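You operate a simulated robot arm through the tools that you are given. There is no shell and no other tool. Be economical: measure what you need, move in short steps, check, and stop when the job is done.

The job below is to be done with a simulated two-armed robot. You get a single attempt, and the scene is never put back.

## Task
Ready the bedpost for the move: unscrew its cap and loosen the bolt.
Fine: white cap on the bed tray; the bolt backs out about half a turn; the bed key ends in its holder.
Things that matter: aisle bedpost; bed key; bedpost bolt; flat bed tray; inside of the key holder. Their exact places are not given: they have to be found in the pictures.

It is judged by the outcome, as a careful person would: the job done as asked, and still so three seconds after it is handed in. It fails if anything else is knocked over, pushed out of place, dropped, spilled or broken. Lids that push on must go on centred and level and be pressed home; caps that screw on are set level and turned clockwise until they are tight.

## Robot
Two 7-joint arms with two-finger parallel grippers on one trunk, on a base that drives. Base frame: it is fixed to the floor where the robot stands at the start and does not move with it; the origin is under the middle of the robot, x ahead of it, y to its left, z up. Readings come in mm, degrees, newtons and seconds.
The left shoulder is at the start at [20, 170, 1103], the right one opposite. With the tool pointing down near the work surface each hand reaches from about 100 to 560 mm from the robot's upright axis, wherever it stands, measured 20 degrees to its own side. Places, roughly: aisle bedpost [500, -200, 500]; bedpost bolt [500, -200, 600]; flat bed tray [900, 600, 500]; inside of the key holder [800, -100, 500]. Payload 3.8 kg a hand.
The tool frame of a hand sits at the grasp point between the pads (the TCP): z along the fingers, y along the line on which they close. The tips reach 30 mm beyond it. The gripper opens to 110 mm. The fingers are 20 mm wide and 10 mm thick; the gripper's body (48 by 112 mm) begins 55 mm behind the TCP.
Orientation is told as [roll, pitch, yaw] about the base's x, y, z axes, in that order, counted from this pose: with the fingers straight down and closing along the base's y, the tool's x points along the base's -x, its y along +y and its z along -z.

## Interface
- The arms move only by the tool play_rows. It takes "left_rows", "right_rows" or both (then of equal length, played together; a hand with none holds still); each is a list of rows, each a list of 7 numbers: the shift along the base's x, y, z in units of 25 mm (1.0 is 25 mm), then the turn, a rotation vector about the base's x, y, z in units of 4 degrees (1.0 is 4 degrees), then the finger opening in mm, from 0 to 110. In form: [[tx, ty, tz, rx, ry, rz, gripper], ...]. A call has 1 to 8 rows; each row shifts and turns the commanded pose from where the row before left it. A call with a number of a shift or a turn outside -1 to 1 is refused whole. Each row takes 0.2 s and may step no farther than 50 mm and 8.6 degrees from the row before; otherwise, or with a gripper value out of range, the whole call is refused. Where a pose cannot be reached the arm comes as near as it can. A force on the tool above 40 N (or 10 N above the force at the start of the call, whichever is more), or a blocked arm, ends the call early, and 0.2 s more pass. Each finger travels about 72 mm/s and halts on what it meets, pressing with about 32 N; the grip force reading is that of the motor and also rises with nothing between the fingers. The clock runs only during rows and for 0.2 s after the last one: add rows that do not move to give the fingers time. It gives the time, the measured TCP pose, the force on the tool (base axes), the opening and the grip force at its end, in the units of the frame above (readings bear some noise), with the torque about the TCP (base axes, N m) and any sound that the robot's microphone picked up.
- Cameras (640 x 400 px; columns grow to the right, rows downward): "scene" is now at [104, 2.2, 1245.2]; the picture's right is [0.02, -1.00, 0.00], its down [-0.65, -0.01, -0.76] and it looks along [0.76, 0.01, -0.65] (base axes); focal length 244 px, centre (320, 200). "left" rides on the left gripper at [72, -17, -103] in its tool frame; the picture's right is [0.23, 0.97, 0.00], its down [-0.76, 0.18, -0.62] and it looks along [-0.61, 0.14, 0.78] (tool axes); focal length 222 px, centre (320, 200). "right" rides on the right gripper at [72, 17, -103] in its tool frame; the picture's right is [-0.23, 0.97, 0.00], its down [-0.76, -0.18, -0.62] and it looks along [-0.61, -0.14, 0.78] (tool axes); focal length 222 px, centre (320, 200).
- camera(camera): a new picture of that camera. It takes no simulated time.
- raise_lower(by): slides the trunk up (or, below 0, down) by that many mm; the arms and the scene camera ride with it, the base frame stays. It gives what a move gives, with no picture.
- steer(legs): drives the robot by 1 to 6 legs, each [ahead, turn to the left] in mm and degrees, along the robot's own axes; the way and the turn of a leg run together, so that a leg with both is an arc; at most 1500 mm and 180 degrees a leg. The arms and the cameras ride along, it lands a little off, and it stops where it bumps. It gives what a move gives.
- head_to(pan, tilt): turns the head with the scene camera to pan (to the left, within 80 degrees either way) and tilt (down, from -29 to 69), counted from straight ahead of the robot. It gives what a move gives.
- point_at(camera, pixels): for up to 12 pixels [column, row] of the newest picture of that camera ("zoom" is the newest enlarged one), the place [x, y, z] in the base frame of the surface seen there, good to about 2 mm. It takes no simulated time.
- zoom(camera, box): a new picture of the part [left, top, right, bottom] of that camera's present view, enlarged. It takes no simulated time.
- hand_in(): hands the job in; it is judged then, once.

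Work in short steps. Measure before you move; look again where a grasp or a placing could have gone wrong, and mend it. You have 80 turns and 70 pictures in all, those below and enlarged ones among them. Open the grippers and draw the arms clear of the work before you hand the job in, unless the task says otherwise; then end with one line.

The tools are called after "Call:" by a JSON object that holds its "name" and its "arguments". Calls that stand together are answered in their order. play_rows: Moves the arms, as the interface text tells. Its arguments: {"type":"object","properties":{"left_rows":{"type":"array"},"right_rows":{"type":"array"}},"required":[]} The other tools are called the same way: raise_lower (by) slides the trunk up or down; steer (legs) drives the base; head_to (pan, tilt) turns the head that bears the scene camera; camera (camera) takes a picture; point_at (camera, pixels) gives the place of the surface under pixels of a picture; zoom (camera, box) takes an enlarged picture of a part of a camera's view; hand_in () hands the job in.

At the start:

```text
t: 0.0
left_tool_pos: [553.8, 185.8, 1059.2]
left_tcp_rot: [-0.1, 0.1, 0.2]
left_wrist_force: [0.4, 0.0, -1.5]
left_moment: [-0.03, -0.03, 0.03]
left_finger_gap: 110.2
left_grasp_force: 0.0
right_tool_pos: [514.0, -275.8, 1049.3]
right_tcp_rot: [0.0, 0.0, 0.1]
right_wrist_force: [-0.6, -0.9, 0.4]
right_moment: [-0.01, -0.01, -0.02]
right_finger_gap: 110.2
right_grasp_force: 0.0
trunk travel left (down, up): [-200.0, 370.0]
robot x, y, heading: [0.0, -0.0, -0.4]
head pan, tilt: [1.1, 40.4]
```

scene: 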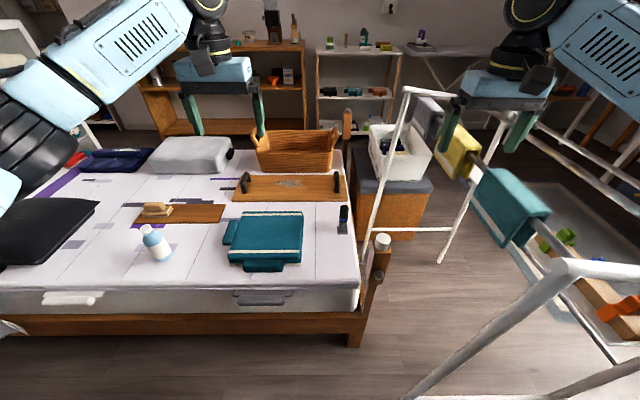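
right: 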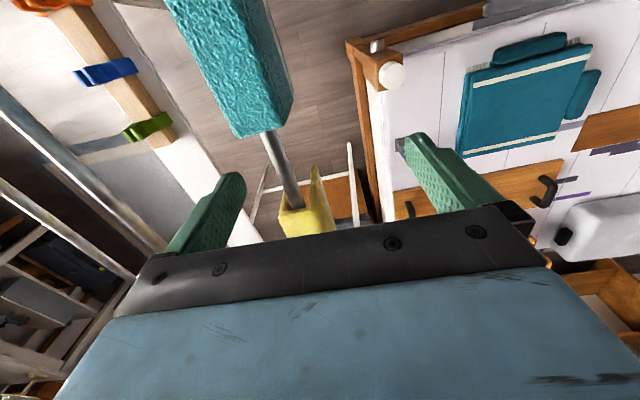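
left: 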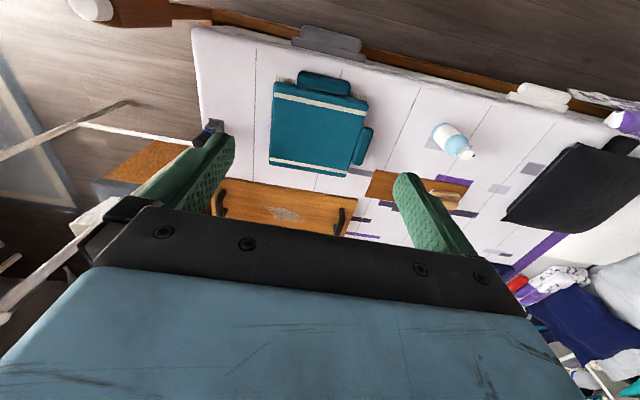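

The scene shows the bedpost with a white cap at about (382,240), a dark holder on the bed near (343,218), and a wooden tray at (290,187). I zoom to see these better.

Call:
{"name": "zoom", "arguments": {"camera": "scene", "box": [320, 190, 420, 350]}}

Call:
{"name": "zoom", "arguments": {"camera": "scene", "box": [120, 150, 360, 300]}}

Call:
{"name": "point_at", "arguments": {"camera": "scene", "pixels": [[382, 237], [382, 244], [380, 256], [378, 280], [343, 209], [343, 226], [290, 187], [245, 183], [336, 180], [160, 212]]}}

```text
2.50 times, centred on (370, 270) of scene
```

zoom: 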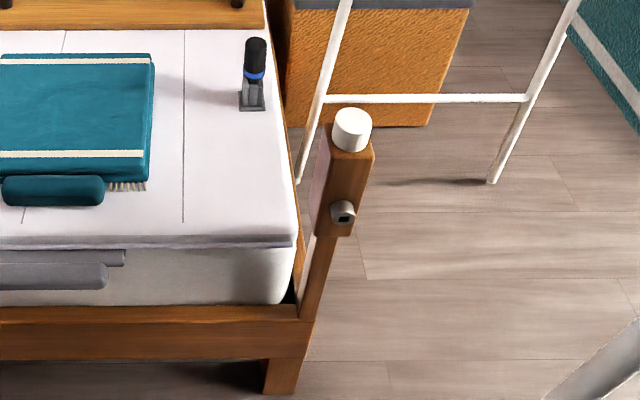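

```text
2.67 times, centred on (240, 225) of scene
```

zoom: 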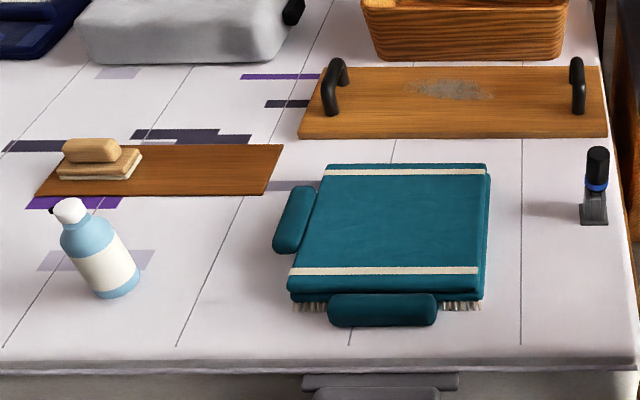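

```text
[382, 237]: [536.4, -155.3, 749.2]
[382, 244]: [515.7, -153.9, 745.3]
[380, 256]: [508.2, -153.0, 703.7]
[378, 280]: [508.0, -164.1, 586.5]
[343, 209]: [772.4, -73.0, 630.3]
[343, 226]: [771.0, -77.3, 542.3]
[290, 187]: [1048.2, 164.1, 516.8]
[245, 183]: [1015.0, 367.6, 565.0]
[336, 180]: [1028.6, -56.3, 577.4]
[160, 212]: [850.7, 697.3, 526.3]
```

The bolt seems to be on the post at zoom (343,213), and the flat board with the soap/brush appears to match [900,600]. I measure the details of the post, the bolt, the key and the board.

Call:
{"name": "zoom", "arguments": {"camera": "scene", "box": [355, 225, 405, 295]}}

Call:
{"name": "point_at", "arguments": {"camera": "scene", "pixels": [[148, 206], [222, 206], [134, 222], [218, 221], [200, 213], [185, 213], [233, 200], [347, 198], [340, 234], [347, 234], [337, 231]]}}

Call:
{"name": "zoom", "arguments": {"camera": "right", "box": [340, 20, 420, 170]}}

Call:
{"name": "zoom", "arguments": {"camera": "scene", "box": [320, 195, 365, 245]}}

```text
5.71 times, centred on (380, 260) of scene
```

zoom: 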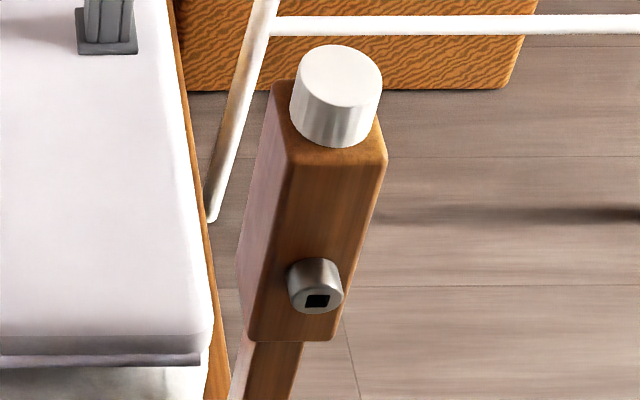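

```text
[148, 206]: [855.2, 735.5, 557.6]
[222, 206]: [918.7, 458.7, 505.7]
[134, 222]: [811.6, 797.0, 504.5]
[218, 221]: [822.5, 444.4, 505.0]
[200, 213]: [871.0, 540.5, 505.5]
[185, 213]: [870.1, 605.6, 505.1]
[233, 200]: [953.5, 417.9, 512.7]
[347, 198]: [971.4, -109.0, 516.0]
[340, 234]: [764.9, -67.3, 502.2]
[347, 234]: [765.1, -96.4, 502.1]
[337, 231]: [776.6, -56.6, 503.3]
```

```text
2.67 times, centred on (380, 95) of right
```

zoom: 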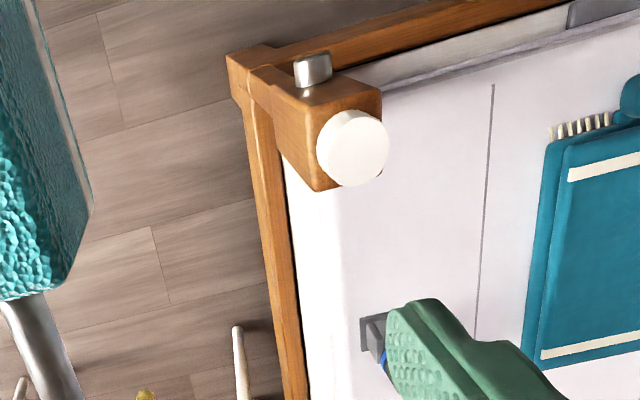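

```text
8.00 times, centred on (342, 220) of scene
```

zoom: 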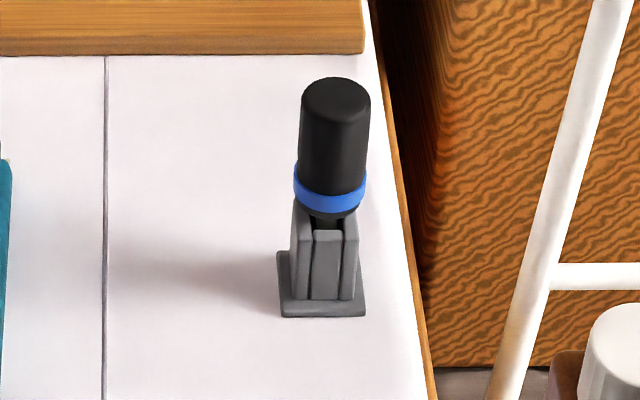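

The bolt sticks out of the post's near face (socket facing −x), and the key stands handle-up in the grey holder. I measure the cap, the bolt and the bed edge, and look down and left for driving room.

Call:
{"name": "zoom", "arguments": {"camera": "scene", "box": [355, 225, 405, 295]}}

Call:
{"name": "point_at", "arguments": {"camera": "zoom", "pixels": [[338, 52], [293, 78], [380, 78], [335, 100], [335, 125], [335, 143], [330, 165], [317, 300], [300, 300], [335, 305], [322, 265], [265, 260]]}}

Call:
{"name": "head_to", "arguments": {"pan": 35, "tilt": 60}}

Call:
{"name": "camera", "arguments": {"camera": "scene"}}

```text
5.71 times, centred on (380, 260) of scene
```

zoom: 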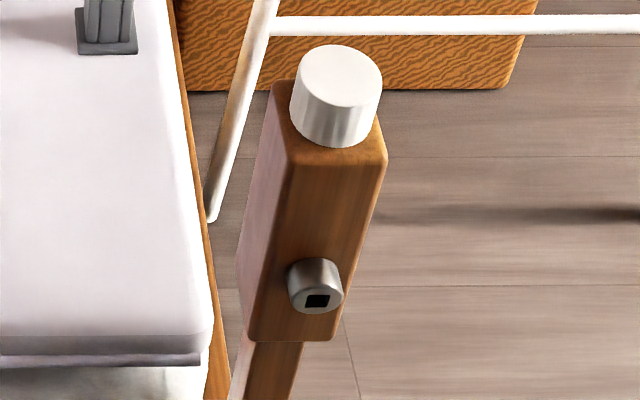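

```text
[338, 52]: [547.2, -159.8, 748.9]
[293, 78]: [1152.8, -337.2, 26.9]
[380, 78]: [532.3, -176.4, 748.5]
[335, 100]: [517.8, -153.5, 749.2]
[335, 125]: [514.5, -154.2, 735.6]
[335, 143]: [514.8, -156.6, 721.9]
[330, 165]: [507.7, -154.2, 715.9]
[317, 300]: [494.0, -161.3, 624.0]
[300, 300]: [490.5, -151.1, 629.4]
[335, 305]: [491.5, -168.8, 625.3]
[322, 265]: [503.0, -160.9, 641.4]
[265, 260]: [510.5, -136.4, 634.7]
```

```text
t: 1.0
left_tool_pos: [552.6, 184.7, 1057.7]
left_tcp_rot: [-0.1, 0.1, 0.0]
left_wrist_force: [-0.7, 0.1, -0.3]
left_moment: [-0.01, 0.02, 0.03]
left_finger_gap: 109.9
left_grasp_force: 0.0
right_tool_pos: [515.5, -275.8, 1048.2]
right_tcp_rot: [0.0, 0.0, 0.0]
right_wrist_force: [-0.5, 0.3, 0.1]
right_moment: [-0.01, -0.02, -0.01]
right_finger_gap: 109.9
right_grasp_force: 0.0
trunk travel left (down, up): [-200.0, 370.0]
robot x, y, heading: [1.0, 1.0, -0.1]
head pan, tilt: [35.0, 60.0]
```

```text
60 pictures are left
```

scene: 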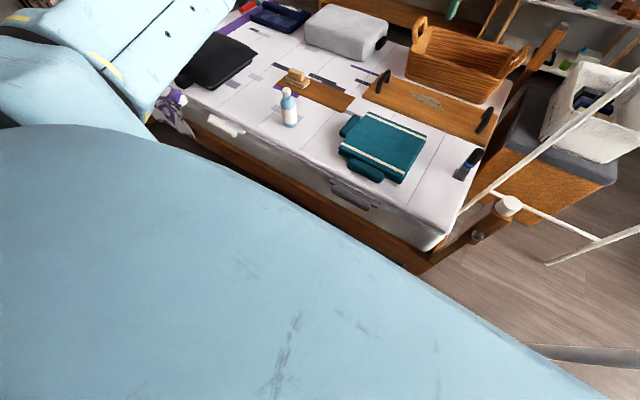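

The cap is centred near (532,−156) with its top at z 749, and the bolt is near (491,−160,626). I check the bed's front edge and rail in this picture to know how near the base can come.

Call:
{"name": "point_at", "arguments": {"camera": "scene", "pixels": [[400, 255], [415, 268], [300, 192], [230, 155], [353, 96], [341, 110], [282, 88], [225, 125], [352, 190], [540, 350], [600, 355], [560, 320]]}}

Call:
{"name": "head_to", "arguments": {"pan": 0, "tilt": 69}}

Call:
{"name": "camera", "arguments": {"camera": "scene"}}

```text
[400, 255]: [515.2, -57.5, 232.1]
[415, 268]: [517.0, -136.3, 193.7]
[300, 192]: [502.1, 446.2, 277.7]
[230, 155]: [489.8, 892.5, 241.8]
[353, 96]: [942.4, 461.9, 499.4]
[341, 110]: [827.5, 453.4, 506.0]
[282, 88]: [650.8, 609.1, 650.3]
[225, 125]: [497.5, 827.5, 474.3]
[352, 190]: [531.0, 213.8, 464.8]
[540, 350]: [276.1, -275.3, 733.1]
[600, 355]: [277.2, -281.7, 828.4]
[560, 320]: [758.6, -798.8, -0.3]
```

```text
t: 2.0
left_tool_pos: [553.4, 186.2, 1058.7]
left_tcp_rot: [0.0, 0.0, 0.0]
left_wrist_force: [0.1, 0.2, -0.3]
left_moment: [-0.01, -0.01, 0.03]
left_finger_gap: 110.3
left_grasp_force: 0.1
right_tool_pos: [514.1, -276.5, 1048.9]
right_tcp_rot: [0.0, 0.0, 0.1]
right_wrist_force: [0.3, -0.1, -0.3]
right_moment: [-0.01, 0.0, -0.06]
right_finger_gap: 109.9
right_grasp_force: 0.0
trunk travel left (down, up): [-200.0, 370.0]
robot x, y, heading: [-2.3, 0.5, 0.1]
head pan, tilt: [0.0, 68.8]
```

```text
59 pictures are left
```

scene: 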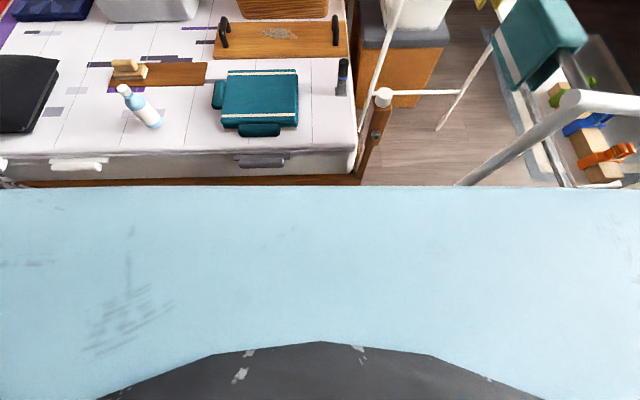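

A white frame stands close on the right, around (276,−275,733). I measure its extent before moving any arm there.

Call:
{"name": "point_at", "arguments": {"camera": "scene", "pixels": [[572, 100], [632, 106], [520, 145], [475, 180], [560, 165], [437, 127], [395, 20], [372, 90], [450, 93], [160, 200], [320, 190], [600, 195]]}}

Call:
{"name": "head_to", "arguments": {"pan": -55, "tilt": 45}}

Call:
{"name": "camera", "arguments": {"camera": "scene"}}

```text
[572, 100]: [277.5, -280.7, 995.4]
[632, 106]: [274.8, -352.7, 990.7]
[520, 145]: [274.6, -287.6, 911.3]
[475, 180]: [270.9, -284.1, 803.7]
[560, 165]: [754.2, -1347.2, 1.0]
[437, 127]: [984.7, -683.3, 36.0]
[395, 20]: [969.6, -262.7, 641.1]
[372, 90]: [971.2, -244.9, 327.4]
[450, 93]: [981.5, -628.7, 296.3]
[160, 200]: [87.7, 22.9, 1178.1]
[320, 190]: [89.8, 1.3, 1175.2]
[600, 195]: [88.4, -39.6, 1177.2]
```

```text
t: 3.2
left_tool_pos: [554.2, 184.2, 1059.2]
left_tcp_rot: [0.1, -0.1, 0.0]
left_wrist_force: [0.6, -0.3, -0.6]
left_moment: [0.01, 0.03, 0.01]
left_finger_gap: 110.1
left_grasp_force: 0.0
right_tool_pos: [514.5, -276.9, 1049.2]
right_tcp_rot: [0.0, 0.0, 0.1]
right_wrist_force: [0.0, -0.2, -0.4]
right_moment: [0.02, 0.01, 0.02]
right_finger_gap: 110.1
right_grasp_force: 0.1
trunk travel left (down, up): [-200.0, 370.0]
robot x, y, heading: [2.6, -1.5, 0.0]
head pan, tilt: [-55.0, 45.0]
```

```text
58 pictures are left
```

scene: 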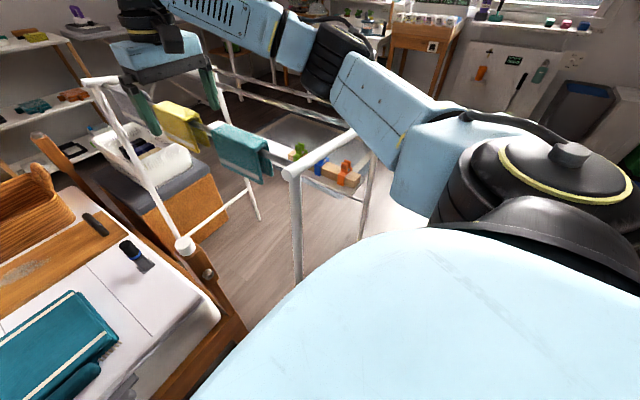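

The frame's near post is at (275,−285) and its top bar is at z≈990, right under the right arm. I measure where the right arm's links are now and where the rails run.

Call:
{"name": "point_at", "arguments": {"camera": "scene", "pixels": [[345, 40], [335, 75], [290, 45], [385, 90], [430, 150], [350, 135], [290, 172], [297, 275], [362, 230], [240, 145], [205, 130], [155, 105]]}}

Call:
{"name": "head_to", "arguments": {"pan": 60, "tilt": 40}}

Call:
{"name": "camera", "arguments": {"camera": "scene"}}

```text
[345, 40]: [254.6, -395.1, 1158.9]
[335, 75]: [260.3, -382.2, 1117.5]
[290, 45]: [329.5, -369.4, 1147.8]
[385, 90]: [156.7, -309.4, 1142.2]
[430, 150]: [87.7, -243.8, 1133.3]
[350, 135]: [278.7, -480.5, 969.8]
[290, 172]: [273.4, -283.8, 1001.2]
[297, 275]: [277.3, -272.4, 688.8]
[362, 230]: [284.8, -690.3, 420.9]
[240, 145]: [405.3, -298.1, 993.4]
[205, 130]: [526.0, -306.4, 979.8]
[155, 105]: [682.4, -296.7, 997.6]
```

```text
t: 5.2
left_tool_pos: [553.7, 184.4, 1058.4]
left_tcp_rot: [0.0, 0.0, 0.1]
left_wrist_force: [0.4, -0.3, -0.1]
left_moment: [0.01, 0.06, 0.03]
left_finger_gap: 110.4
left_grasp_force: 0.0
right_tool_pos: [514.4, -277.8, 1050.3]
right_tcp_rot: [-0.1, 0.0, -0.1]
right_wrist_force: [-0.4, -0.6, -0.8]
right_moment: [-0.01, 0.03, 0.01]
right_finger_gap: 109.8
right_grasp_force: 0.0
trunk travel left (down, up): [-200.0, 370.0]
robot x, y, heading: [-1.0, -2.1, -0.1]
head pan, tilt: [60.0, 40.0]
```

```text
57 pictures are left
```

scene: 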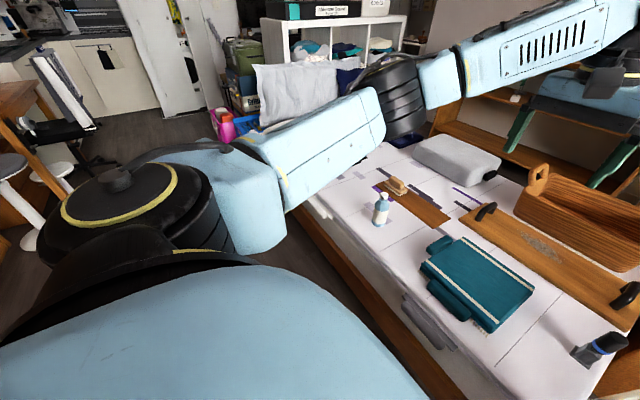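

A rail runs at y≈−300, z≈995 beside the post, so I'll use the left arm for the work. First I raise the right hand clear and tilt its camera back to see the robot's base footprint.

Call:
{"name": "play_rows", "arguments": {"right_rows": [[0, 0, 1, 0, 0, 0, 110], [0, 0, 1, 0, 0, 0, 110], [0, 0, 1, 0, 1, 0, 110], [0, 0, 1, 0, 1, 0, 110], [0, 0, 1, 0, 1, 0, 110], [0, 0, 1, 0, 1, 0, 110], [0, 0, 0, 0, 1, 0, 110], [0, 0, 0, 0, 1, 0, 110]]}}

Call:
{"name": "play_rows", "arguments": {"right_rows": [[0, 0, 0, 0, 1, 0, 110], [0, 0, 0, 0, 1, 0, 110], [0, 0, 0, 0, 1, 0, 110], [0, 0, 0, 0, 1, 0, 110], [0, 0, 0, 0, 1, 0, 110], [0, 0, 0, 0, 1, 0, 110], [0, 0, 0, 0, 1, 0, 110], [0, 0, 0, 0, 1, 0, 110]]}}

Call:
{"name": "camera", "arguments": {"camera": "right"}}

```text
t: 7.0
left_tool_pos: [552.6, 185.6, 1058.5]
left_tcp_rot: [0.1, -0.1, 0.1]
left_wrist_force: [-0.1, 0.1, -0.1]
left_moment: [0.01, 0.02, 0.01]
left_finger_gap: 110.1
left_grasp_force: 0.1
right_tool_pos: [470.7, -253.0, 1173.5]
right_tcp_rot: [0.0, 23.7, -0.1]
right_wrist_force: [-0.2, 0.4, 0.2]
right_moment: [-0.02, 0.01, -0.02]
right_finger_gap: 109.9
right_grasp_force: 0.1
right hand out of reach, approached as far as the arm can: row 6, 7, 8
trunk travel left (down, up): [-200.0, 370.0]
robot x, y, heading: [2.9, -1.9, -0.1]
head pan, tilt: [60.0, 40.0]
```

```text
t: 8.8
left_tool_pos: [555.0, 185.9, 1058.8]
left_tcp_rot: [0.0, -0.1, 0.1]
left_wrist_force: [0.2, 0.5, 0.4]
left_moment: [-0.01, 0.0, 0.0]
left_finger_gap: 110.1
left_grasp_force: 0.1
right_tool_pos: [471.5, -254.5, 1173.1]
right_tcp_rot: [0.0, 23.7, 0.0]
right_wrist_force: [0.3, -0.6, 0.4]
right_moment: [0.0, 0.02, -0.02]
right_finger_gap: 110.0
right_grasp_force: 0.0
right hand out of reach, approached as far as the arm can: row 1, 2, 3, 4, 5, 6, 7, 8
trunk travel left (down, up): [-200.0, 370.0]
robot x, y, heading: [3.0, -0.3, 0.0]
head pan, tilt: [60.0, 40.0]
```

```text
56 pictures are left
```

right: 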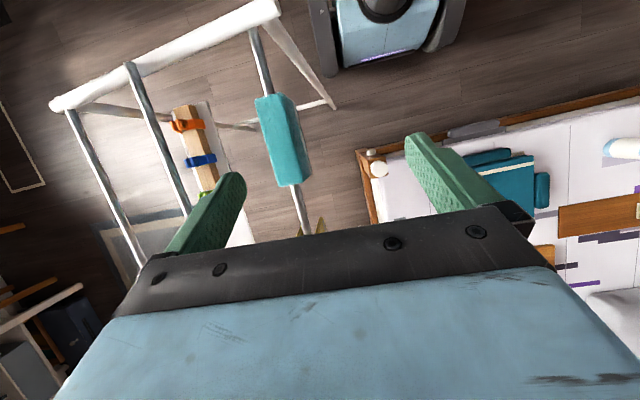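

The robot's base is visible at the top (columns 310–470). I measure its front edge and width.

Call:
{"name": "point_at", "arguments": {"camera": "right", "pixels": [[345, 68], [440, 48], [400, 55], [325, 70], [455, 40], [315, 20], [465, 5], [372, 185], [640, 93], [280, 10], [330, 105]]}}

```text
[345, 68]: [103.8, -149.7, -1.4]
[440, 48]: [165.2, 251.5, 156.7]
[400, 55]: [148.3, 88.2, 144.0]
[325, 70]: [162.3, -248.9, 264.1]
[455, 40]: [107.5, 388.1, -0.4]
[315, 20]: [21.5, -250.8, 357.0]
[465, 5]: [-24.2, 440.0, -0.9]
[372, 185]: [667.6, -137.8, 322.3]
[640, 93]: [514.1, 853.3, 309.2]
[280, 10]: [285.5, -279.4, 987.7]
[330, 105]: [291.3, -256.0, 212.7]
```

The base reaches about 165 mm ahead and ±255 mm sideways, while the bed rail is at x≈490. I'll raise the trunk to clear the rail, then stand parallel to the bed at about (165,300), heading −90, with the left arm toward the bed.

Call:
{"name": "raise_lower", "arguments": {"by": 100}}

Call:
{"name": "steer", "arguments": {"legs": [[0, 61], [342, 0], [0, -151]]}}

Call:
{"name": "head_to", "arguments": {"pan": 45, "tilt": 50}}

Call:
{"name": "camera", "arguments": {"camera": "scene"}}

Call:
{"name": "camera", "arguments": {"camera": "left"}}

```text
t: 10.1
left_tool_pos: [555.4, 186.2, 1159.5]
left_tcp_rot: [0.0, 0.2, 0.2]
left_wrist_force: [0.4, 0.5, -0.2]
left_moment: [0.0, 0.01, 0.01]
left_finger_gap: 110.0
left_grasp_force: 0.0
right_tool_pos: [471.8, -254.1, 1272.3]
right_tcp_rot: [0.0, 23.8, 0.1]
right_wrist_force: [0.2, 0.6, 0.1]
right_moment: [0.0, -0.02, 0.0]
right_finger_gap: 109.9
right_grasp_force: 0.0
trunk travel left (down, up): [-300.0, 270.0]
robot x, y, heading: [2.1, 3.3, 0.1]
head pan, tilt: [60.0, 40.0]
```

```text
t: 21.2
left_tool_pos: [360.4, -253.3, 1158.4]
left_tcp_rot: [0.0, -0.1, -88.8]
left_wrist_force: [0.0, 1.0, 0.5]
left_moment: [0.01, 0.0, 0.02]
left_finger_gap: 109.8
left_grasp_force: 0.1
right_tool_pos: [-79.7, -180.0, 1273.1]
right_tcp_rot: [0.1, 23.8, -88.8]
right_wrist_force: [-0.4, -0.6, 0.2]
right_moment: [0.02, -0.03, -0.03]
right_finger_gap: 110.0
right_grasp_force: 0.1
trunk travel left (down, up): [-300.0, 270.0]
robot x, y, heading: [163.1, 294.7, -88.9]
head pan, tilt: [60.0, 40.0]
```

```text
t: 22.0
left_tool_pos: [361.0, -252.1, 1159.4]
left_tcp_rot: [0.0, 0.0, -88.9]
left_wrist_force: [-0.7, 0.5, -0.4]
left_moment: [-0.02, 0.0, 0.0]
left_finger_gap: 110.0
left_grasp_force: 0.2
right_tool_pos: [-79.6, -179.1, 1273.4]
right_tcp_rot: [0.0, 23.7, -88.9]
right_wrist_force: [-0.4, -0.2, 0.1]
right_moment: [0.02, -0.01, 0.03]
right_finger_gap: 110.1
right_grasp_force: 0.0
trunk travel left (down, up): [-300.0, 270.0]
robot x, y, heading: [165.2, 301.9, -88.8]
head pan, tilt: [45.0, 50.0]
```

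```text
55 pictures are left
```

scene: 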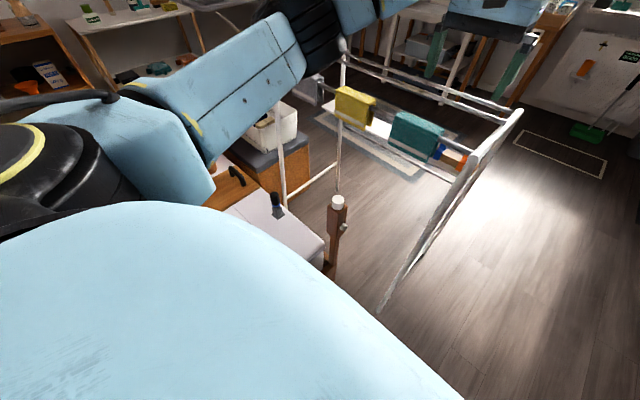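

```text
54 pictures are left
```

left: 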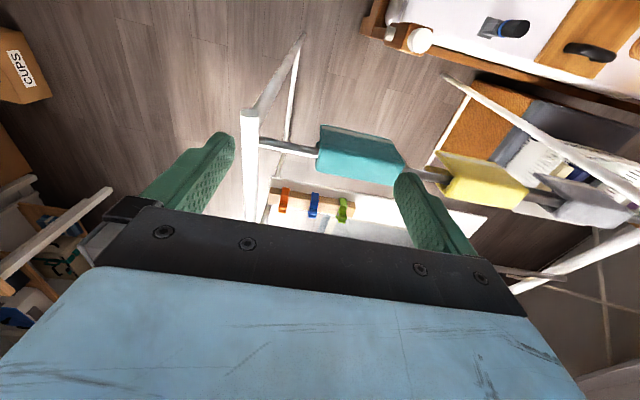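

The robot is in place. I move the left hand over the cap at (532,−156), pre-turning clockwise so there is room to unscrew, then lower the trunk.

Call:
{"name": "play_rows", "arguments": {"left_rows": [[0.86, 0.48, 0, 0, 0, -1, 110], [0.86, 0.48, 0, 0, 0, -1, 110], [0.86, 0.48, 0, 0, 0, -1, 110], [0.86, 0.48, 0, 0, 0, -1, 110], [0.86, 0.48, 0, 0, 0, -1, 110], [0.86, 0.48, 0, 0, 0, -1, 110], [0.86, 0.48, 0, 0, 0, -1, 110], [0.86, 0.48, 0, 0, 0, -1, 110]]}}

Call:
{"name": "raise_lower", "arguments": {"by": -200}}

Call:
{"name": "camera", "arguments": {"camera": "left"}}

```text
t: 23.8
left_tool_pos: [533.0, -153.6, 1161.1]
left_tcp_rot: [0.1, -0.1, -120.9]
left_wrist_force: [0.2, -0.3, -0.4]
left_moment: [-0.01, 0.05, 0.0]
left_finger_gap: 110.0
left_grasp_force: 0.2
right_tool_pos: [-79.6, -178.5, 1273.4]
right_tcp_rot: [0.0, 23.8, -88.8]
right_wrist_force: [0.3, -0.1, -0.3]
right_moment: [-0.01, 0.0, 0.0]
right_finger_gap: 110.1
right_grasp_force: 0.0
trunk travel left (down, up): [-300.0, 270.0]
robot x, y, heading: [166.2, 297.9, -89.2]
head pan, tilt: [45.0, 50.0]
```

```text
t: 25.9
left_tool_pos: [534.4, -154.5, 959.9]
left_tcp_rot: [0.0, -0.1, -120.8]
left_wrist_force: [0.2, 0.2, 0.6]
left_moment: [-0.01, -0.01, -0.01]
left_finger_gap: 110.1
left_grasp_force: 0.0
right_tool_pos: [-79.5, -177.6, 1073.6]
right_tcp_rot: [0.0, 23.8, -88.8]
right_wrist_force: [0.5, 0.4, 0.0]
right_moment: [0.0, 0.0, 0.04]
right_finger_gap: 109.7
right_grasp_force: 0.0
trunk travel left (down, up): [-100.0, 470.0]
robot x, y, heading: [164.0, 292.6, -89.1]
head pan, tilt: [45.0, 50.0]
```

```text
53 pictures are left
```

left: 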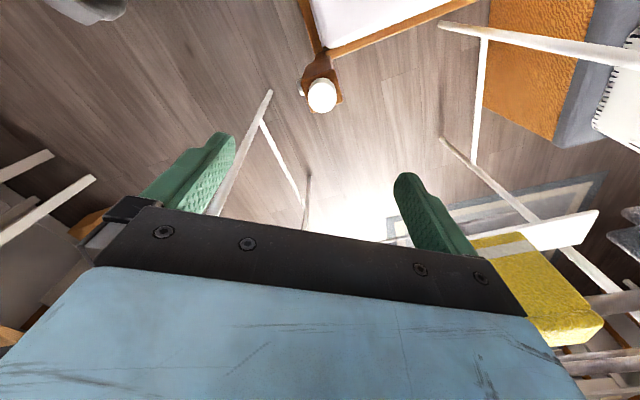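

The cap is at (322,95) in the left camera. I measure its edges from here.

Call:
{"name": "point_at", "arguments": {"camera": "left", "pixels": [[322, 96], [311, 96], [333, 96], [322, 84], [322, 107], [315, 88], [330, 88], [315, 104], [330, 104], [340, 100]]}}

Call:
{"name": "zoom", "arguments": {"camera": "left", "box": [290, 60, 360, 120]}}

```text
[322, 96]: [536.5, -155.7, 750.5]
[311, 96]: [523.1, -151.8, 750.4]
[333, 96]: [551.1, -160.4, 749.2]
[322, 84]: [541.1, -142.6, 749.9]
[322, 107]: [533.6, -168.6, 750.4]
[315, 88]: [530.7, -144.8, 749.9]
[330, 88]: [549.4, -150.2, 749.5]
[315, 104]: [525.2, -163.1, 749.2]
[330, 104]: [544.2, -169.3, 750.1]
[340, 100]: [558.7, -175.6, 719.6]
```

```text
6.67 times, centred on (325, 90) of left
```

zoom: 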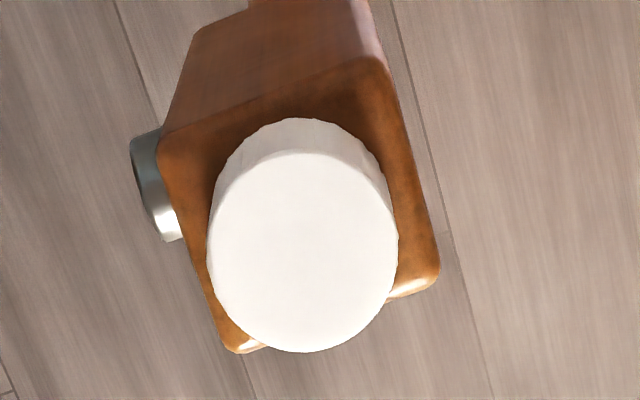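

The cap's top centre is about (536,−157.5), with radius ~19 and the post top at ~718. I descend over it with the last of the clockwise pre-turn.

Call:
{"name": "play_rows", "arguments": {"left_rows": [[0.1, -0.14, -1, 0, 0, -1, 110], [0, 0, -1, 0, 0, -1, 110], [0, 0, -1, 0, 0, -1, 110], [0, 0, -1, 0, 0, -1, 110], [0, 0, -1, 0, 0, -1, 90], [0, 0, -1, 0, 0, -1, 80], [0, 0, -1, 0, 0, -1, 70], [0, 0, -0.8, 0, 0, -1, 70]]}}

Call:
{"name": "camera", "arguments": {"camera": "left"}}

Call:
{"name": "head_to", "arguments": {"pan": 40, "tilt": 45}}

Call:
{"name": "camera", "arguments": {"camera": "scene"}}

```text
t: 27.7
left_tool_pos: [535.6, -156.0, 763.2]
left_tcp_rot: [-0.1, 0.0, -152.7]
left_wrist_force: [0.5, -0.4, -0.6]
left_moment: [0.02, -0.03, 0.0]
left_finger_gap: 70.2
left_grasp_force: 0.1
right_tool_pos: [-80.6, -178.8, 1073.8]
right_tcp_rot: [0.0, 23.8, -88.8]
right_wrist_force: [0.1, -0.1, -0.6]
right_moment: [0.02, -0.04, 0.0]
right_finger_gap: 110.1
right_grasp_force: 0.0
trunk travel left (down, up): [-100.0, 470.0]
robot x, y, heading: [159.5, 296.7, -89.0]
head pan, tilt: [45.0, 50.0]
```

```text
51 pictures are left
```

left: 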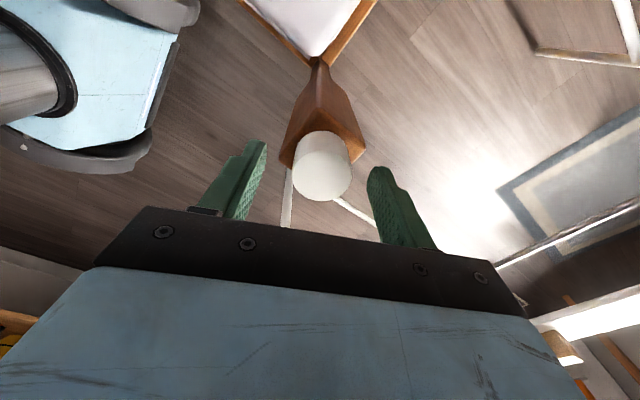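

```text
t: 28.4
left_tool_pos: [535.3, -155.9, 763.9]
left_tcp_rot: [0.0, 0.0, -152.8]
left_wrist_force: [-0.2, 0.5, -0.5]
left_moment: [0.01, 0.01, 0.02]
left_finger_gap: 70.3
left_grasp_force: 0.1
right_tool_pos: [-79.5, -179.0, 1074.5]
right_tcp_rot: [0.0, 23.8, -88.8]
right_wrist_force: [0.4, 0.2, -0.1]
right_moment: [0.01, -0.02, 0.02]
right_finger_gap: 109.9
right_grasp_force: 0.0
trunk travel left (down, up): [-100.0, 470.0]
robot x, y, heading: [160.0, 296.6, -88.8]
head pan, tilt: [40.0, 45.0]
```

```text
50 pictures are left
```

scene: 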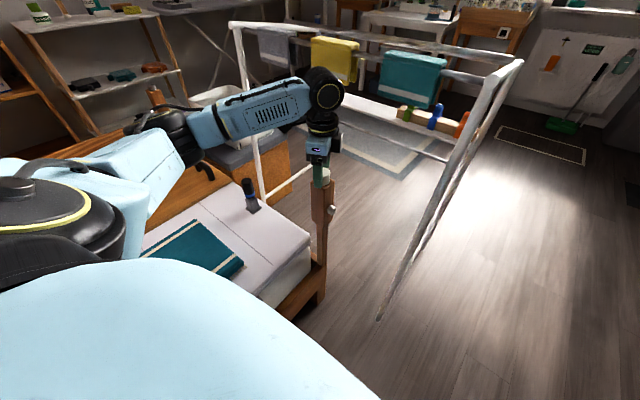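

The fingers straddle the cap well. I lower 12 mm and close, then look at the readings.

Call:
{"name": "play_rows", "arguments": {"left_rows": [[0.03, -0.06, -0.48, 0, 0, 0, 60], [0, 0, 0, 0, 0, 0, 40], [0, 0, 0, 0, 0, 0, 30], [0, 0, 0, 0, 0, 0, 30], [0, 0, 0, 0, 0, 0, 30]]}}

Call:
{"name": "play_rows", "arguments": {"left_rows": [[0, 0, 0, 0, 0, 1, 30], [0, 0, 0, 0, 0, 1, 30], [0, 0, 0, 0, 0, 1, 30], [0, 0, 0, 0, 0, 1, 30]]}}

Call:
{"name": "camera", "arguments": {"camera": "left"}}

```text
t: 29.6
left_tool_pos: [536.9, -158.6, 751.8]
left_tcp_rot: [-0.2, 0.1, -152.8]
left_wrist_force: [-4.7, 8.3, -0.6]
left_moment: [0.18, 0.07, -0.06]
left_finger_gap: 37.9
left_grasp_force: 32.1
right_tool_pos: [-80.4, -178.1, 1075.0]
right_tcp_rot: [0.0, 23.7, -88.8]
right_wrist_force: [0.0, 0.2, -0.2]
right_moment: [0.01, -0.04, -0.01]
right_finger_gap: 109.7
right_grasp_force: 0.0
trunk travel left (down, up): [-100.0, 470.0]
robot x, y, heading: [163.1, 296.0, -88.9]
head pan, tilt: [40.0, 45.0]
```

```text
t: 30.6
left_tool_pos: [535.4, -158.4, 752.9]
left_tcp_rot: [-0.1, 0.1, -136.6]
left_wrist_force: [-9.4, 16.3, -3.7]
left_moment: [0.41, 0.21, -0.02]
left_finger_gap: 37.9
left_grasp_force: 31.5
right_tool_pos: [-80.9, -178.2, 1074.1]
right_tcp_rot: [0.0, 23.7, -88.9]
right_wrist_force: [-0.2, 0.0, -0.4]
right_moment: [0.02, 0.0, 0.05]
right_finger_gap: 110.0
right_grasp_force: 0.0
trunk travel left (down, up): [-100.0, 470.0]
robot x, y, heading: [165.4, 299.1, -89.0]
head pan, tilt: [40.0, 45.0]
```

```text
49 pictures are left
```

left: 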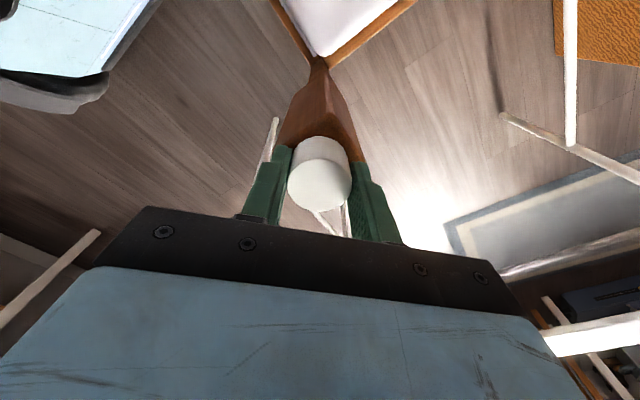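

The grip is good at gap 37.9, with a sideways force along the closing line, so I recentre slightly and keep turning counter-clockwise.

Call:
{"name": "play_rows", "arguments": {"left_rows": [[-0.04, 0.06, 0, 0, 0, 1, 30], [0, 0.0, 0, 0, 0, 1, 30], [0, 0, 0, 0, 0, 1, 30], [0, 0, 0, 0, 0, 1, 30], [0, 0, 0, 0, 0, 1, 30], [0, 0, 0, 0, 0, 1, 30], [0, 0, 0, 0, 0, 1, 30], [0, 0, 0, 0, 0, 1, 30]]}}

Call:
{"name": "zoom", "arguments": {"camera": "left", "box": [260, 100, 380, 220]}}

```text
t: 32.4
left_tool_pos: [534.9, -157.7, 753.1]
left_tcp_rot: [-0.1, 0.1, -104.7]
left_wrist_force: [-0.9, 7.8, 1.0]
left_moment: [0.21, 0.07, 0.04]
left_finger_gap: 37.9
left_grasp_force: 32.0
right_tool_pos: [-80.8, -177.6, 1074.3]
right_tcp_rot: [0.0, 23.7, -88.8]
right_wrist_force: [0.2, -1.4, -0.1]
right_moment: [0.04, 0.0, 0.02]
right_finger_gap: 109.9
right_grasp_force: 0.1
trunk travel left (down, up): [-100.0, 470.0]
robot x, y, heading: [166.6, 297.5, -88.9]
head pan, tilt: [40.0, 45.0]
```

```text
3.33 times, centred on (320, 160) of left
```

zoom: 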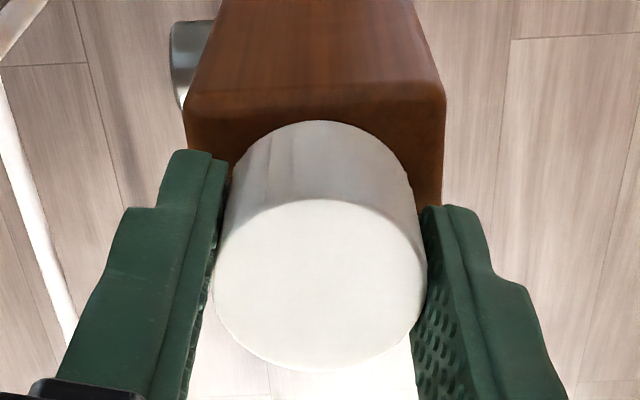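

The forces are small and the turn is going freely. I keep turning counter-clockwise.

Call:
{"name": "play_rows", "arguments": {"left_rows": [[0, 0, 0, 0, 0, 1, 30], [0, 0.0, 0, 0, 0, 1, 30], [0, 0, 0, 0, 0, 1, 30], [0, 0, 0, 0, 0, 1, 30], [0, 0, 0, 0, 0, 1, 30], [0, 0, 0, 0, 0, 1, 30], [0, 0, 0, 0, 0, 1, 30], [0, 0, 0, 0, 0, 1, 30]]}}

Call:
{"name": "play_rows", "arguments": {"left_rows": [[0, 0, 0, 0, 0, 1, 30], [0, 0.0, 0, 0, 0, 1, 30], [0, 0, 0, 0, 0, 1, 30], [0, 0, 0, 0, 0, 1, 30], [0, 0, 0, 0, 0, 1, 30], [0, 0, 0, 0, 0, 1, 30], [0, 0, 0, 0, 0, 1, 30], [0, 0, 0, 0, 0, 1, 30]]}}

Call:
{"name": "zoom", "arguments": {"camera": "left", "box": [260, 100, 380, 220]}}

```text
t: 34.2
left_tool_pos: [536.8, -158.9, 753.2]
left_tcp_rot: [0.0, 0.0, -72.7]
left_wrist_force: [-3.7, 2.4, 0.5]
left_moment: [0.0, 0.08, -0.02]
left_finger_gap: 37.6
left_grasp_force: 31.8
right_tool_pos: [-79.6, -178.2, 1072.5]
right_tcp_rot: [0.0, 23.8, -88.9]
right_wrist_force: [0.2, 0.9, -0.4]
right_moment: [-0.01, 0.0, -0.03]
right_finger_gap: 110.0
right_grasp_force: 0.0
trunk travel left (down, up): [-100.0, 470.0]
robot x, y, heading: [162.3, 297.2, -88.8]
head pan, tilt: [40.0, 45.0]
```

```text
t: 36.0
left_tool_pos: [534.9, -157.6, 752.6]
left_tcp_rot: [-0.2, 0.0, -40.8]
left_wrist_force: [-2.8, -4.1, 1.2]
left_moment: [-0.05, 0.05, -0.02]
left_finger_gap: 37.6
left_grasp_force: 31.9
right_tool_pos: [-80.8, -179.4, 1072.5]
right_tcp_rot: [0.1, 23.8, -88.7]
right_wrist_force: [0.8, 0.4, 0.4]
right_moment: [-0.01, 0.02, -0.01]
right_finger_gap: 110.0
right_grasp_force: 0.2
trunk travel left (down, up): [-100.0, 470.0]
robot x, y, heading: [162.1, 294.8, -88.8]
head pan, tilt: [40.0, 45.0]
```

```text
3.33 times, centred on (320, 160) of left
```

zoom: 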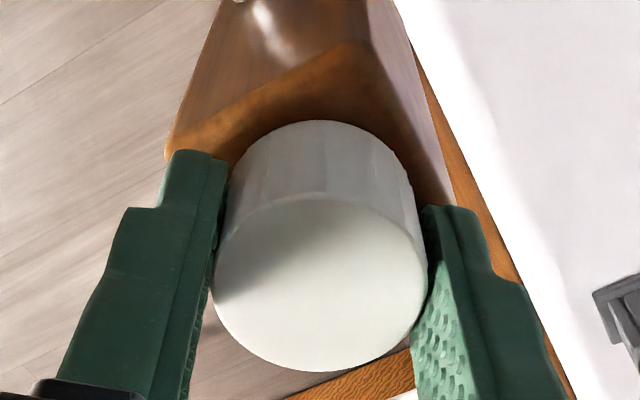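

About 112° has been turned with steady readings. I continue.

Call:
{"name": "play_rows", "arguments": {"left_rows": [[0, 0, 0, 0, 0, 1, 30], [0, 0.0, 0, 0, 0, 1, 30], [0, 0, 0, 0, 0, 1, 30], [0, 0, 0, 0, 0, 1, 30], [0, 0, 0, 0, 0, 1, 30], [0, 0, 0, 0, 0, 1, 30], [0, 0, 0, 0, 0, 1, 30], [0, 0, 0, 0, 0, 1, 30]]}}

Call:
{"name": "play_rows", "arguments": {"left_rows": [[0, 0, 0, 0, 0, 1, 30], [0, 0.0, 0, 0, 0, 1, 30], [0, 0, 0, 0, 0, 1, 30], [0, 0, 0, 0, 0, 1, 30], [0, 0, 0, 0, 0, 1, 30], [0, 0, 0, 0, 0, 1, 30], [0, 0, 0, 0, 0, 1, 30], [0, 0, 0, 0, 0, 1, 30]]}}

Call:
{"name": "zoom", "arguments": {"camera": "left", "box": [260, 100, 380, 220]}}

```text
t: 37.8
left_tool_pos: [535.6, -158.4, 753.0]
left_tcp_rot: [0.0, 0.0, -8.8]
left_wrist_force: [-4.7, -9.0, 7.0]
left_moment: [-0.29, 0.09, -0.01]
left_finger_gap: 37.4
left_grasp_force: 32.2
right_tool_pos: [-81.8, -180.0, 1072.3]
right_tcp_rot: [0.0, 23.9, -88.7]
right_wrist_force: [-0.3, 0.4, 0.1]
right_moment: [-0.04, 0.0, 0.02]
right_finger_gap: 110.0
right_grasp_force: 0.1
trunk travel left (down, up): [-100.0, 470.0]
robot x, y, heading: [163.6, 299.4, -88.9]
head pan, tilt: [40.0, 45.0]
```

```text
t: 39.6
left_tool_pos: [536.0, -158.9, 753.4]
left_tcp_rot: [-0.1, 0.1, 23.2]
left_wrist_force: [-5.7, -20.0, 12.0]
left_moment: [0.04, 0.13, -0.02]
left_finger_gap: 37.8
left_grasp_force: 31.9
right_tool_pos: [-80.5, -180.5, 1072.9]
right_tcp_rot: [0.1, 23.8, -88.8]
right_wrist_force: [0.2, -0.7, -0.1]
right_moment: [-0.03, 0.0, 0.0]
right_finger_gap: 110.2
right_grasp_force: 0.0
trunk travel left (down, up): [-100.0, 470.0]
robot x, y, heading: [161.3, 294.2, -88.9]
head pan, tilt: [40.0, 45.0]
```

```text
3.33 times, centred on (320, 160) of left
```

zoom: 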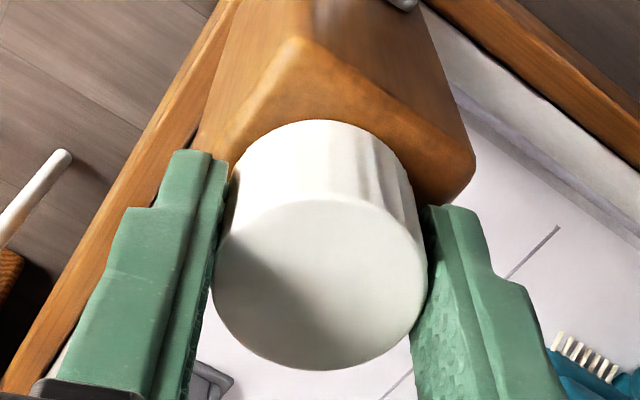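

The upward force has risen to 12 N, so the cap is climbing its thread. I give it about 1 mm of lift, recentre in y and go on.

Call:
{"name": "play_rows", "arguments": {"left_rows": [[0, -0.05, 0.05, 0, 0, 1, 30], [0, 0.0, 0.005, 0, 0, 1, 30], [0, 0, 0.005, 0, 0, 1, 30], [0, 0, 0.005, 0, 0, 1, 30], [0, 0, 0.005, 0, 0, 1, 30], [0, 0, 0.005, 0, 0, 1, 30], [0, 0, 0.005, 0, 0, 1, 30], [0, 0, 0.005, 0, 0, 1, 30]]}}

Call:
{"name": "zoom", "arguments": {"camera": "scene", "box": [290, 140, 370, 240]}}

```text
t: 41.4
left_tool_pos: [534.7, -157.9, 754.1]
left_tcp_rot: [0.1, -0.1, 55.2]
left_wrist_force: [-7.6, -1.1, 0.6]
left_moment: [0.02, 0.07, -0.01]
left_finger_gap: 37.7
left_grasp_force: 31.7
right_tool_pos: [-80.3, -178.3, 1073.6]
right_tcp_rot: [0.0, 23.8, -88.8]
right_wrist_force: [0.1, 0.4, -0.6]
right_moment: [0.03, -0.01, 0.0]
right_finger_gap: 110.0
right_grasp_force: 0.1
trunk travel left (down, up): [-100.0, 470.0]
robot x, y, heading: [165.9, 296.5, -88.7]
head pan, tilt: [40.0, 45.0]
```

```text
4.00 times, centred on (330, 190) of scene
```

zoom: 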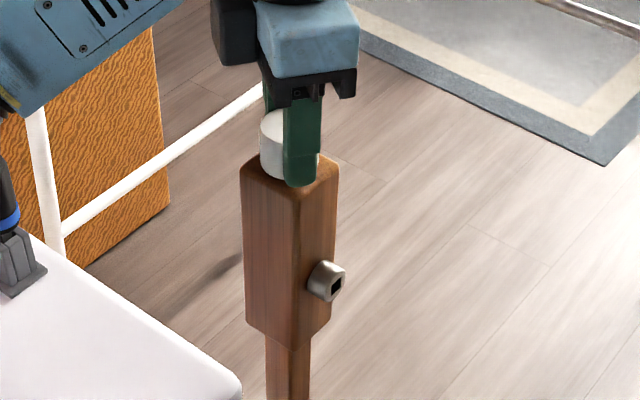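

208° turned with forces relaxed. I continue with slight lift.

Call:
{"name": "play_rows", "arguments": {"left_rows": [[0, 0, 0.01, 0, 0, 1, 30], [0, 0.0, 0.01, 0, 0, 1, 30], [0, 0, 0.01, 0, 0, 1, 30], [0, 0, 0.01, 0, 0, 1, 30], [0, 0, 0.01, 0, 0, 1, 30], [0, 0, 0.01, 0, 0, 1, 30], [0, 0, 0.01, 0, 0, 1, 30], [0, 0, 0.01, 0, 0, 1, 30]]}}

Call:
{"name": "play_rows", "arguments": {"left_rows": [[0, 0, 0.01, 0, 0, 1, 30], [0, 0.0, 0.01, 0, 0, 1, 30], [0, 0, 0.01, 0, 0, 1, 30], [0, 0, 0.01, 0, 0, 1, 30], [0, 0, 0.01, 0, 0, 1, 30], [0, 0, 0.01, 0, 0, 1, 30], [0, 0, 0.01, 0, 0, 1, 30], [0, 0, 0.01, 0, 0, 1, 30]]}}

```text
t: 42.0
left_tool_pos: [535.9, -158.6, 753.3]
left_tcp_rot: [0.6, -0.1, 62.0]
left_wrist_force: [-11.1, 15.6, 14.4]
left_moment: [-0.03, -0.68, -0.03]
left_finger_gap: 37.6
left_grasp_force: 32.0
left hand out of reach, approached as far as the arm can: row 2, 3
right_tool_pos: [-81.2, -176.1, 1073.7]
right_tcp_rot: [0.0, 23.6, -88.8]
right_wrist_force: [0.7, 0.0, 0.1]
right_moment: [-0.01, 0.01, -0.01]
right_finger_gap: 110.4
right_grasp_force: 0.1
trunk travel left (down, up): [-100.0, 470.0]
robot x, y, heading: [160.3, 294.1, -88.6]
head pan, tilt: [40.0, 45.0]
stopped in row 3 (left hand): the force on the tool passed its limit at 52 N (the readings are from after the stop); the commanded pose is now the measured one
```

```text
t: 42.3
left_tool_pos: [535.9, -159.1, 753.5]
left_tcp_rot: [1.0, -0.3, 62.3]
left_wrist_force: [-8.8, 17.1, 14.6]
left_moment: [-0.38, -0.95, 0.01]
left_finger_gap: 38.0
left_grasp_force: 31.9
left hand out of reach, approached as far as the arm can: row 1
right_tool_pos: [-81.6, -176.6, 1075.0]
right_tcp_rot: [0.0, 23.6, -88.6]
right_wrist_force: [0.7, 0.2, -1.0]
right_moment: [0.02, 0.01, -0.02]
right_finger_gap: 110.4
right_grasp_force: 0.0
trunk travel left (down, up): [-100.0, 470.0]
robot x, y, heading: [164.3, 299.7, -88.6]
head pan, tilt: [40.0, 45.0]
stopped in row 1 (left hand): the force on the tool passed its limit at 54 N (the readings are from after the stop); the commanded pose is now the measured one
```

The wrist is at its limit after ~215°. I open, level the tool and measure how far the cap has risen.

Call:
{"name": "play_rows", "arguments": {"left_rows": [[0, 0, 0, 0, 0, 0, 40], [0, 0, 0, 0, 0, -1, 60], [0, 0, 0.0, 0, 0, -1, 60], [0, 0, 0, 0, 0, -1, 60], [0, 0, 0, 0, 0, -1, 60], [0, 0, 0, 0, 0, -1, 60], [0, 0, 0, 0, 0, -1, 60], [0, 0, 0, 0, 0, -1, 60]]}}

Call:
{"name": "zoom", "arguments": {"camera": "left", "box": [260, 100, 380, 220]}}

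Call:
{"name": "point_at", "arguments": {"camera": "zoom", "pixels": [[300, 260], [320, 300], [340, 240], [330, 330], [300, 110], [320, 95]]}}

```text
t: 44.1
left_tool_pos: [536.8, -161.1, 750.7]
left_tcp_rot: [0.8, -0.3, 34.7]
left_wrist_force: [2.1, 2.8, 7.6]
left_moment: [-0.1, -0.29, 0.24]
left_finger_gap: 59.3
left_grasp_force: 0.1
right_tool_pos: [-80.1, -177.9, 1073.3]
right_tcp_rot: [0.0, 23.8, -88.8]
right_wrist_force: [0.4, 0.8, -0.2]
right_moment: [0.01, -0.02, -0.02]
right_finger_gap: 109.9
right_grasp_force: 0.0
trunk travel left (down, up): [-100.0, 470.0]
robot x, y, heading: [161.6, 299.4, -89.0]
head pan, tilt: [40.0, 45.0]
```

```text
3.33 times, centred on (320, 160) of left
```

zoom: 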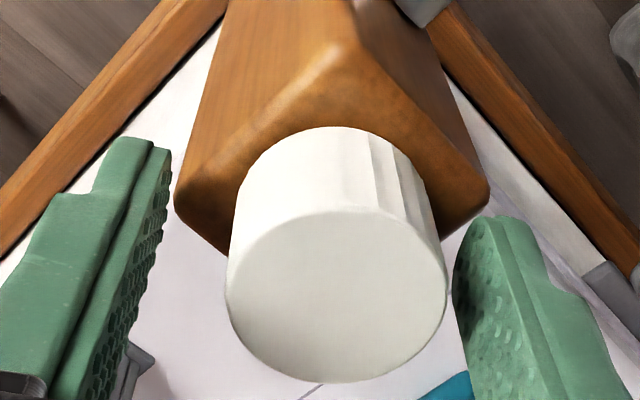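

```text
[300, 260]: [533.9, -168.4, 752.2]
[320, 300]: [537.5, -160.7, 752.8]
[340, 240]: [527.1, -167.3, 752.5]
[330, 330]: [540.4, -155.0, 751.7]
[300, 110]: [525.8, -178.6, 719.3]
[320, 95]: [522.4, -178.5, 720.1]
```

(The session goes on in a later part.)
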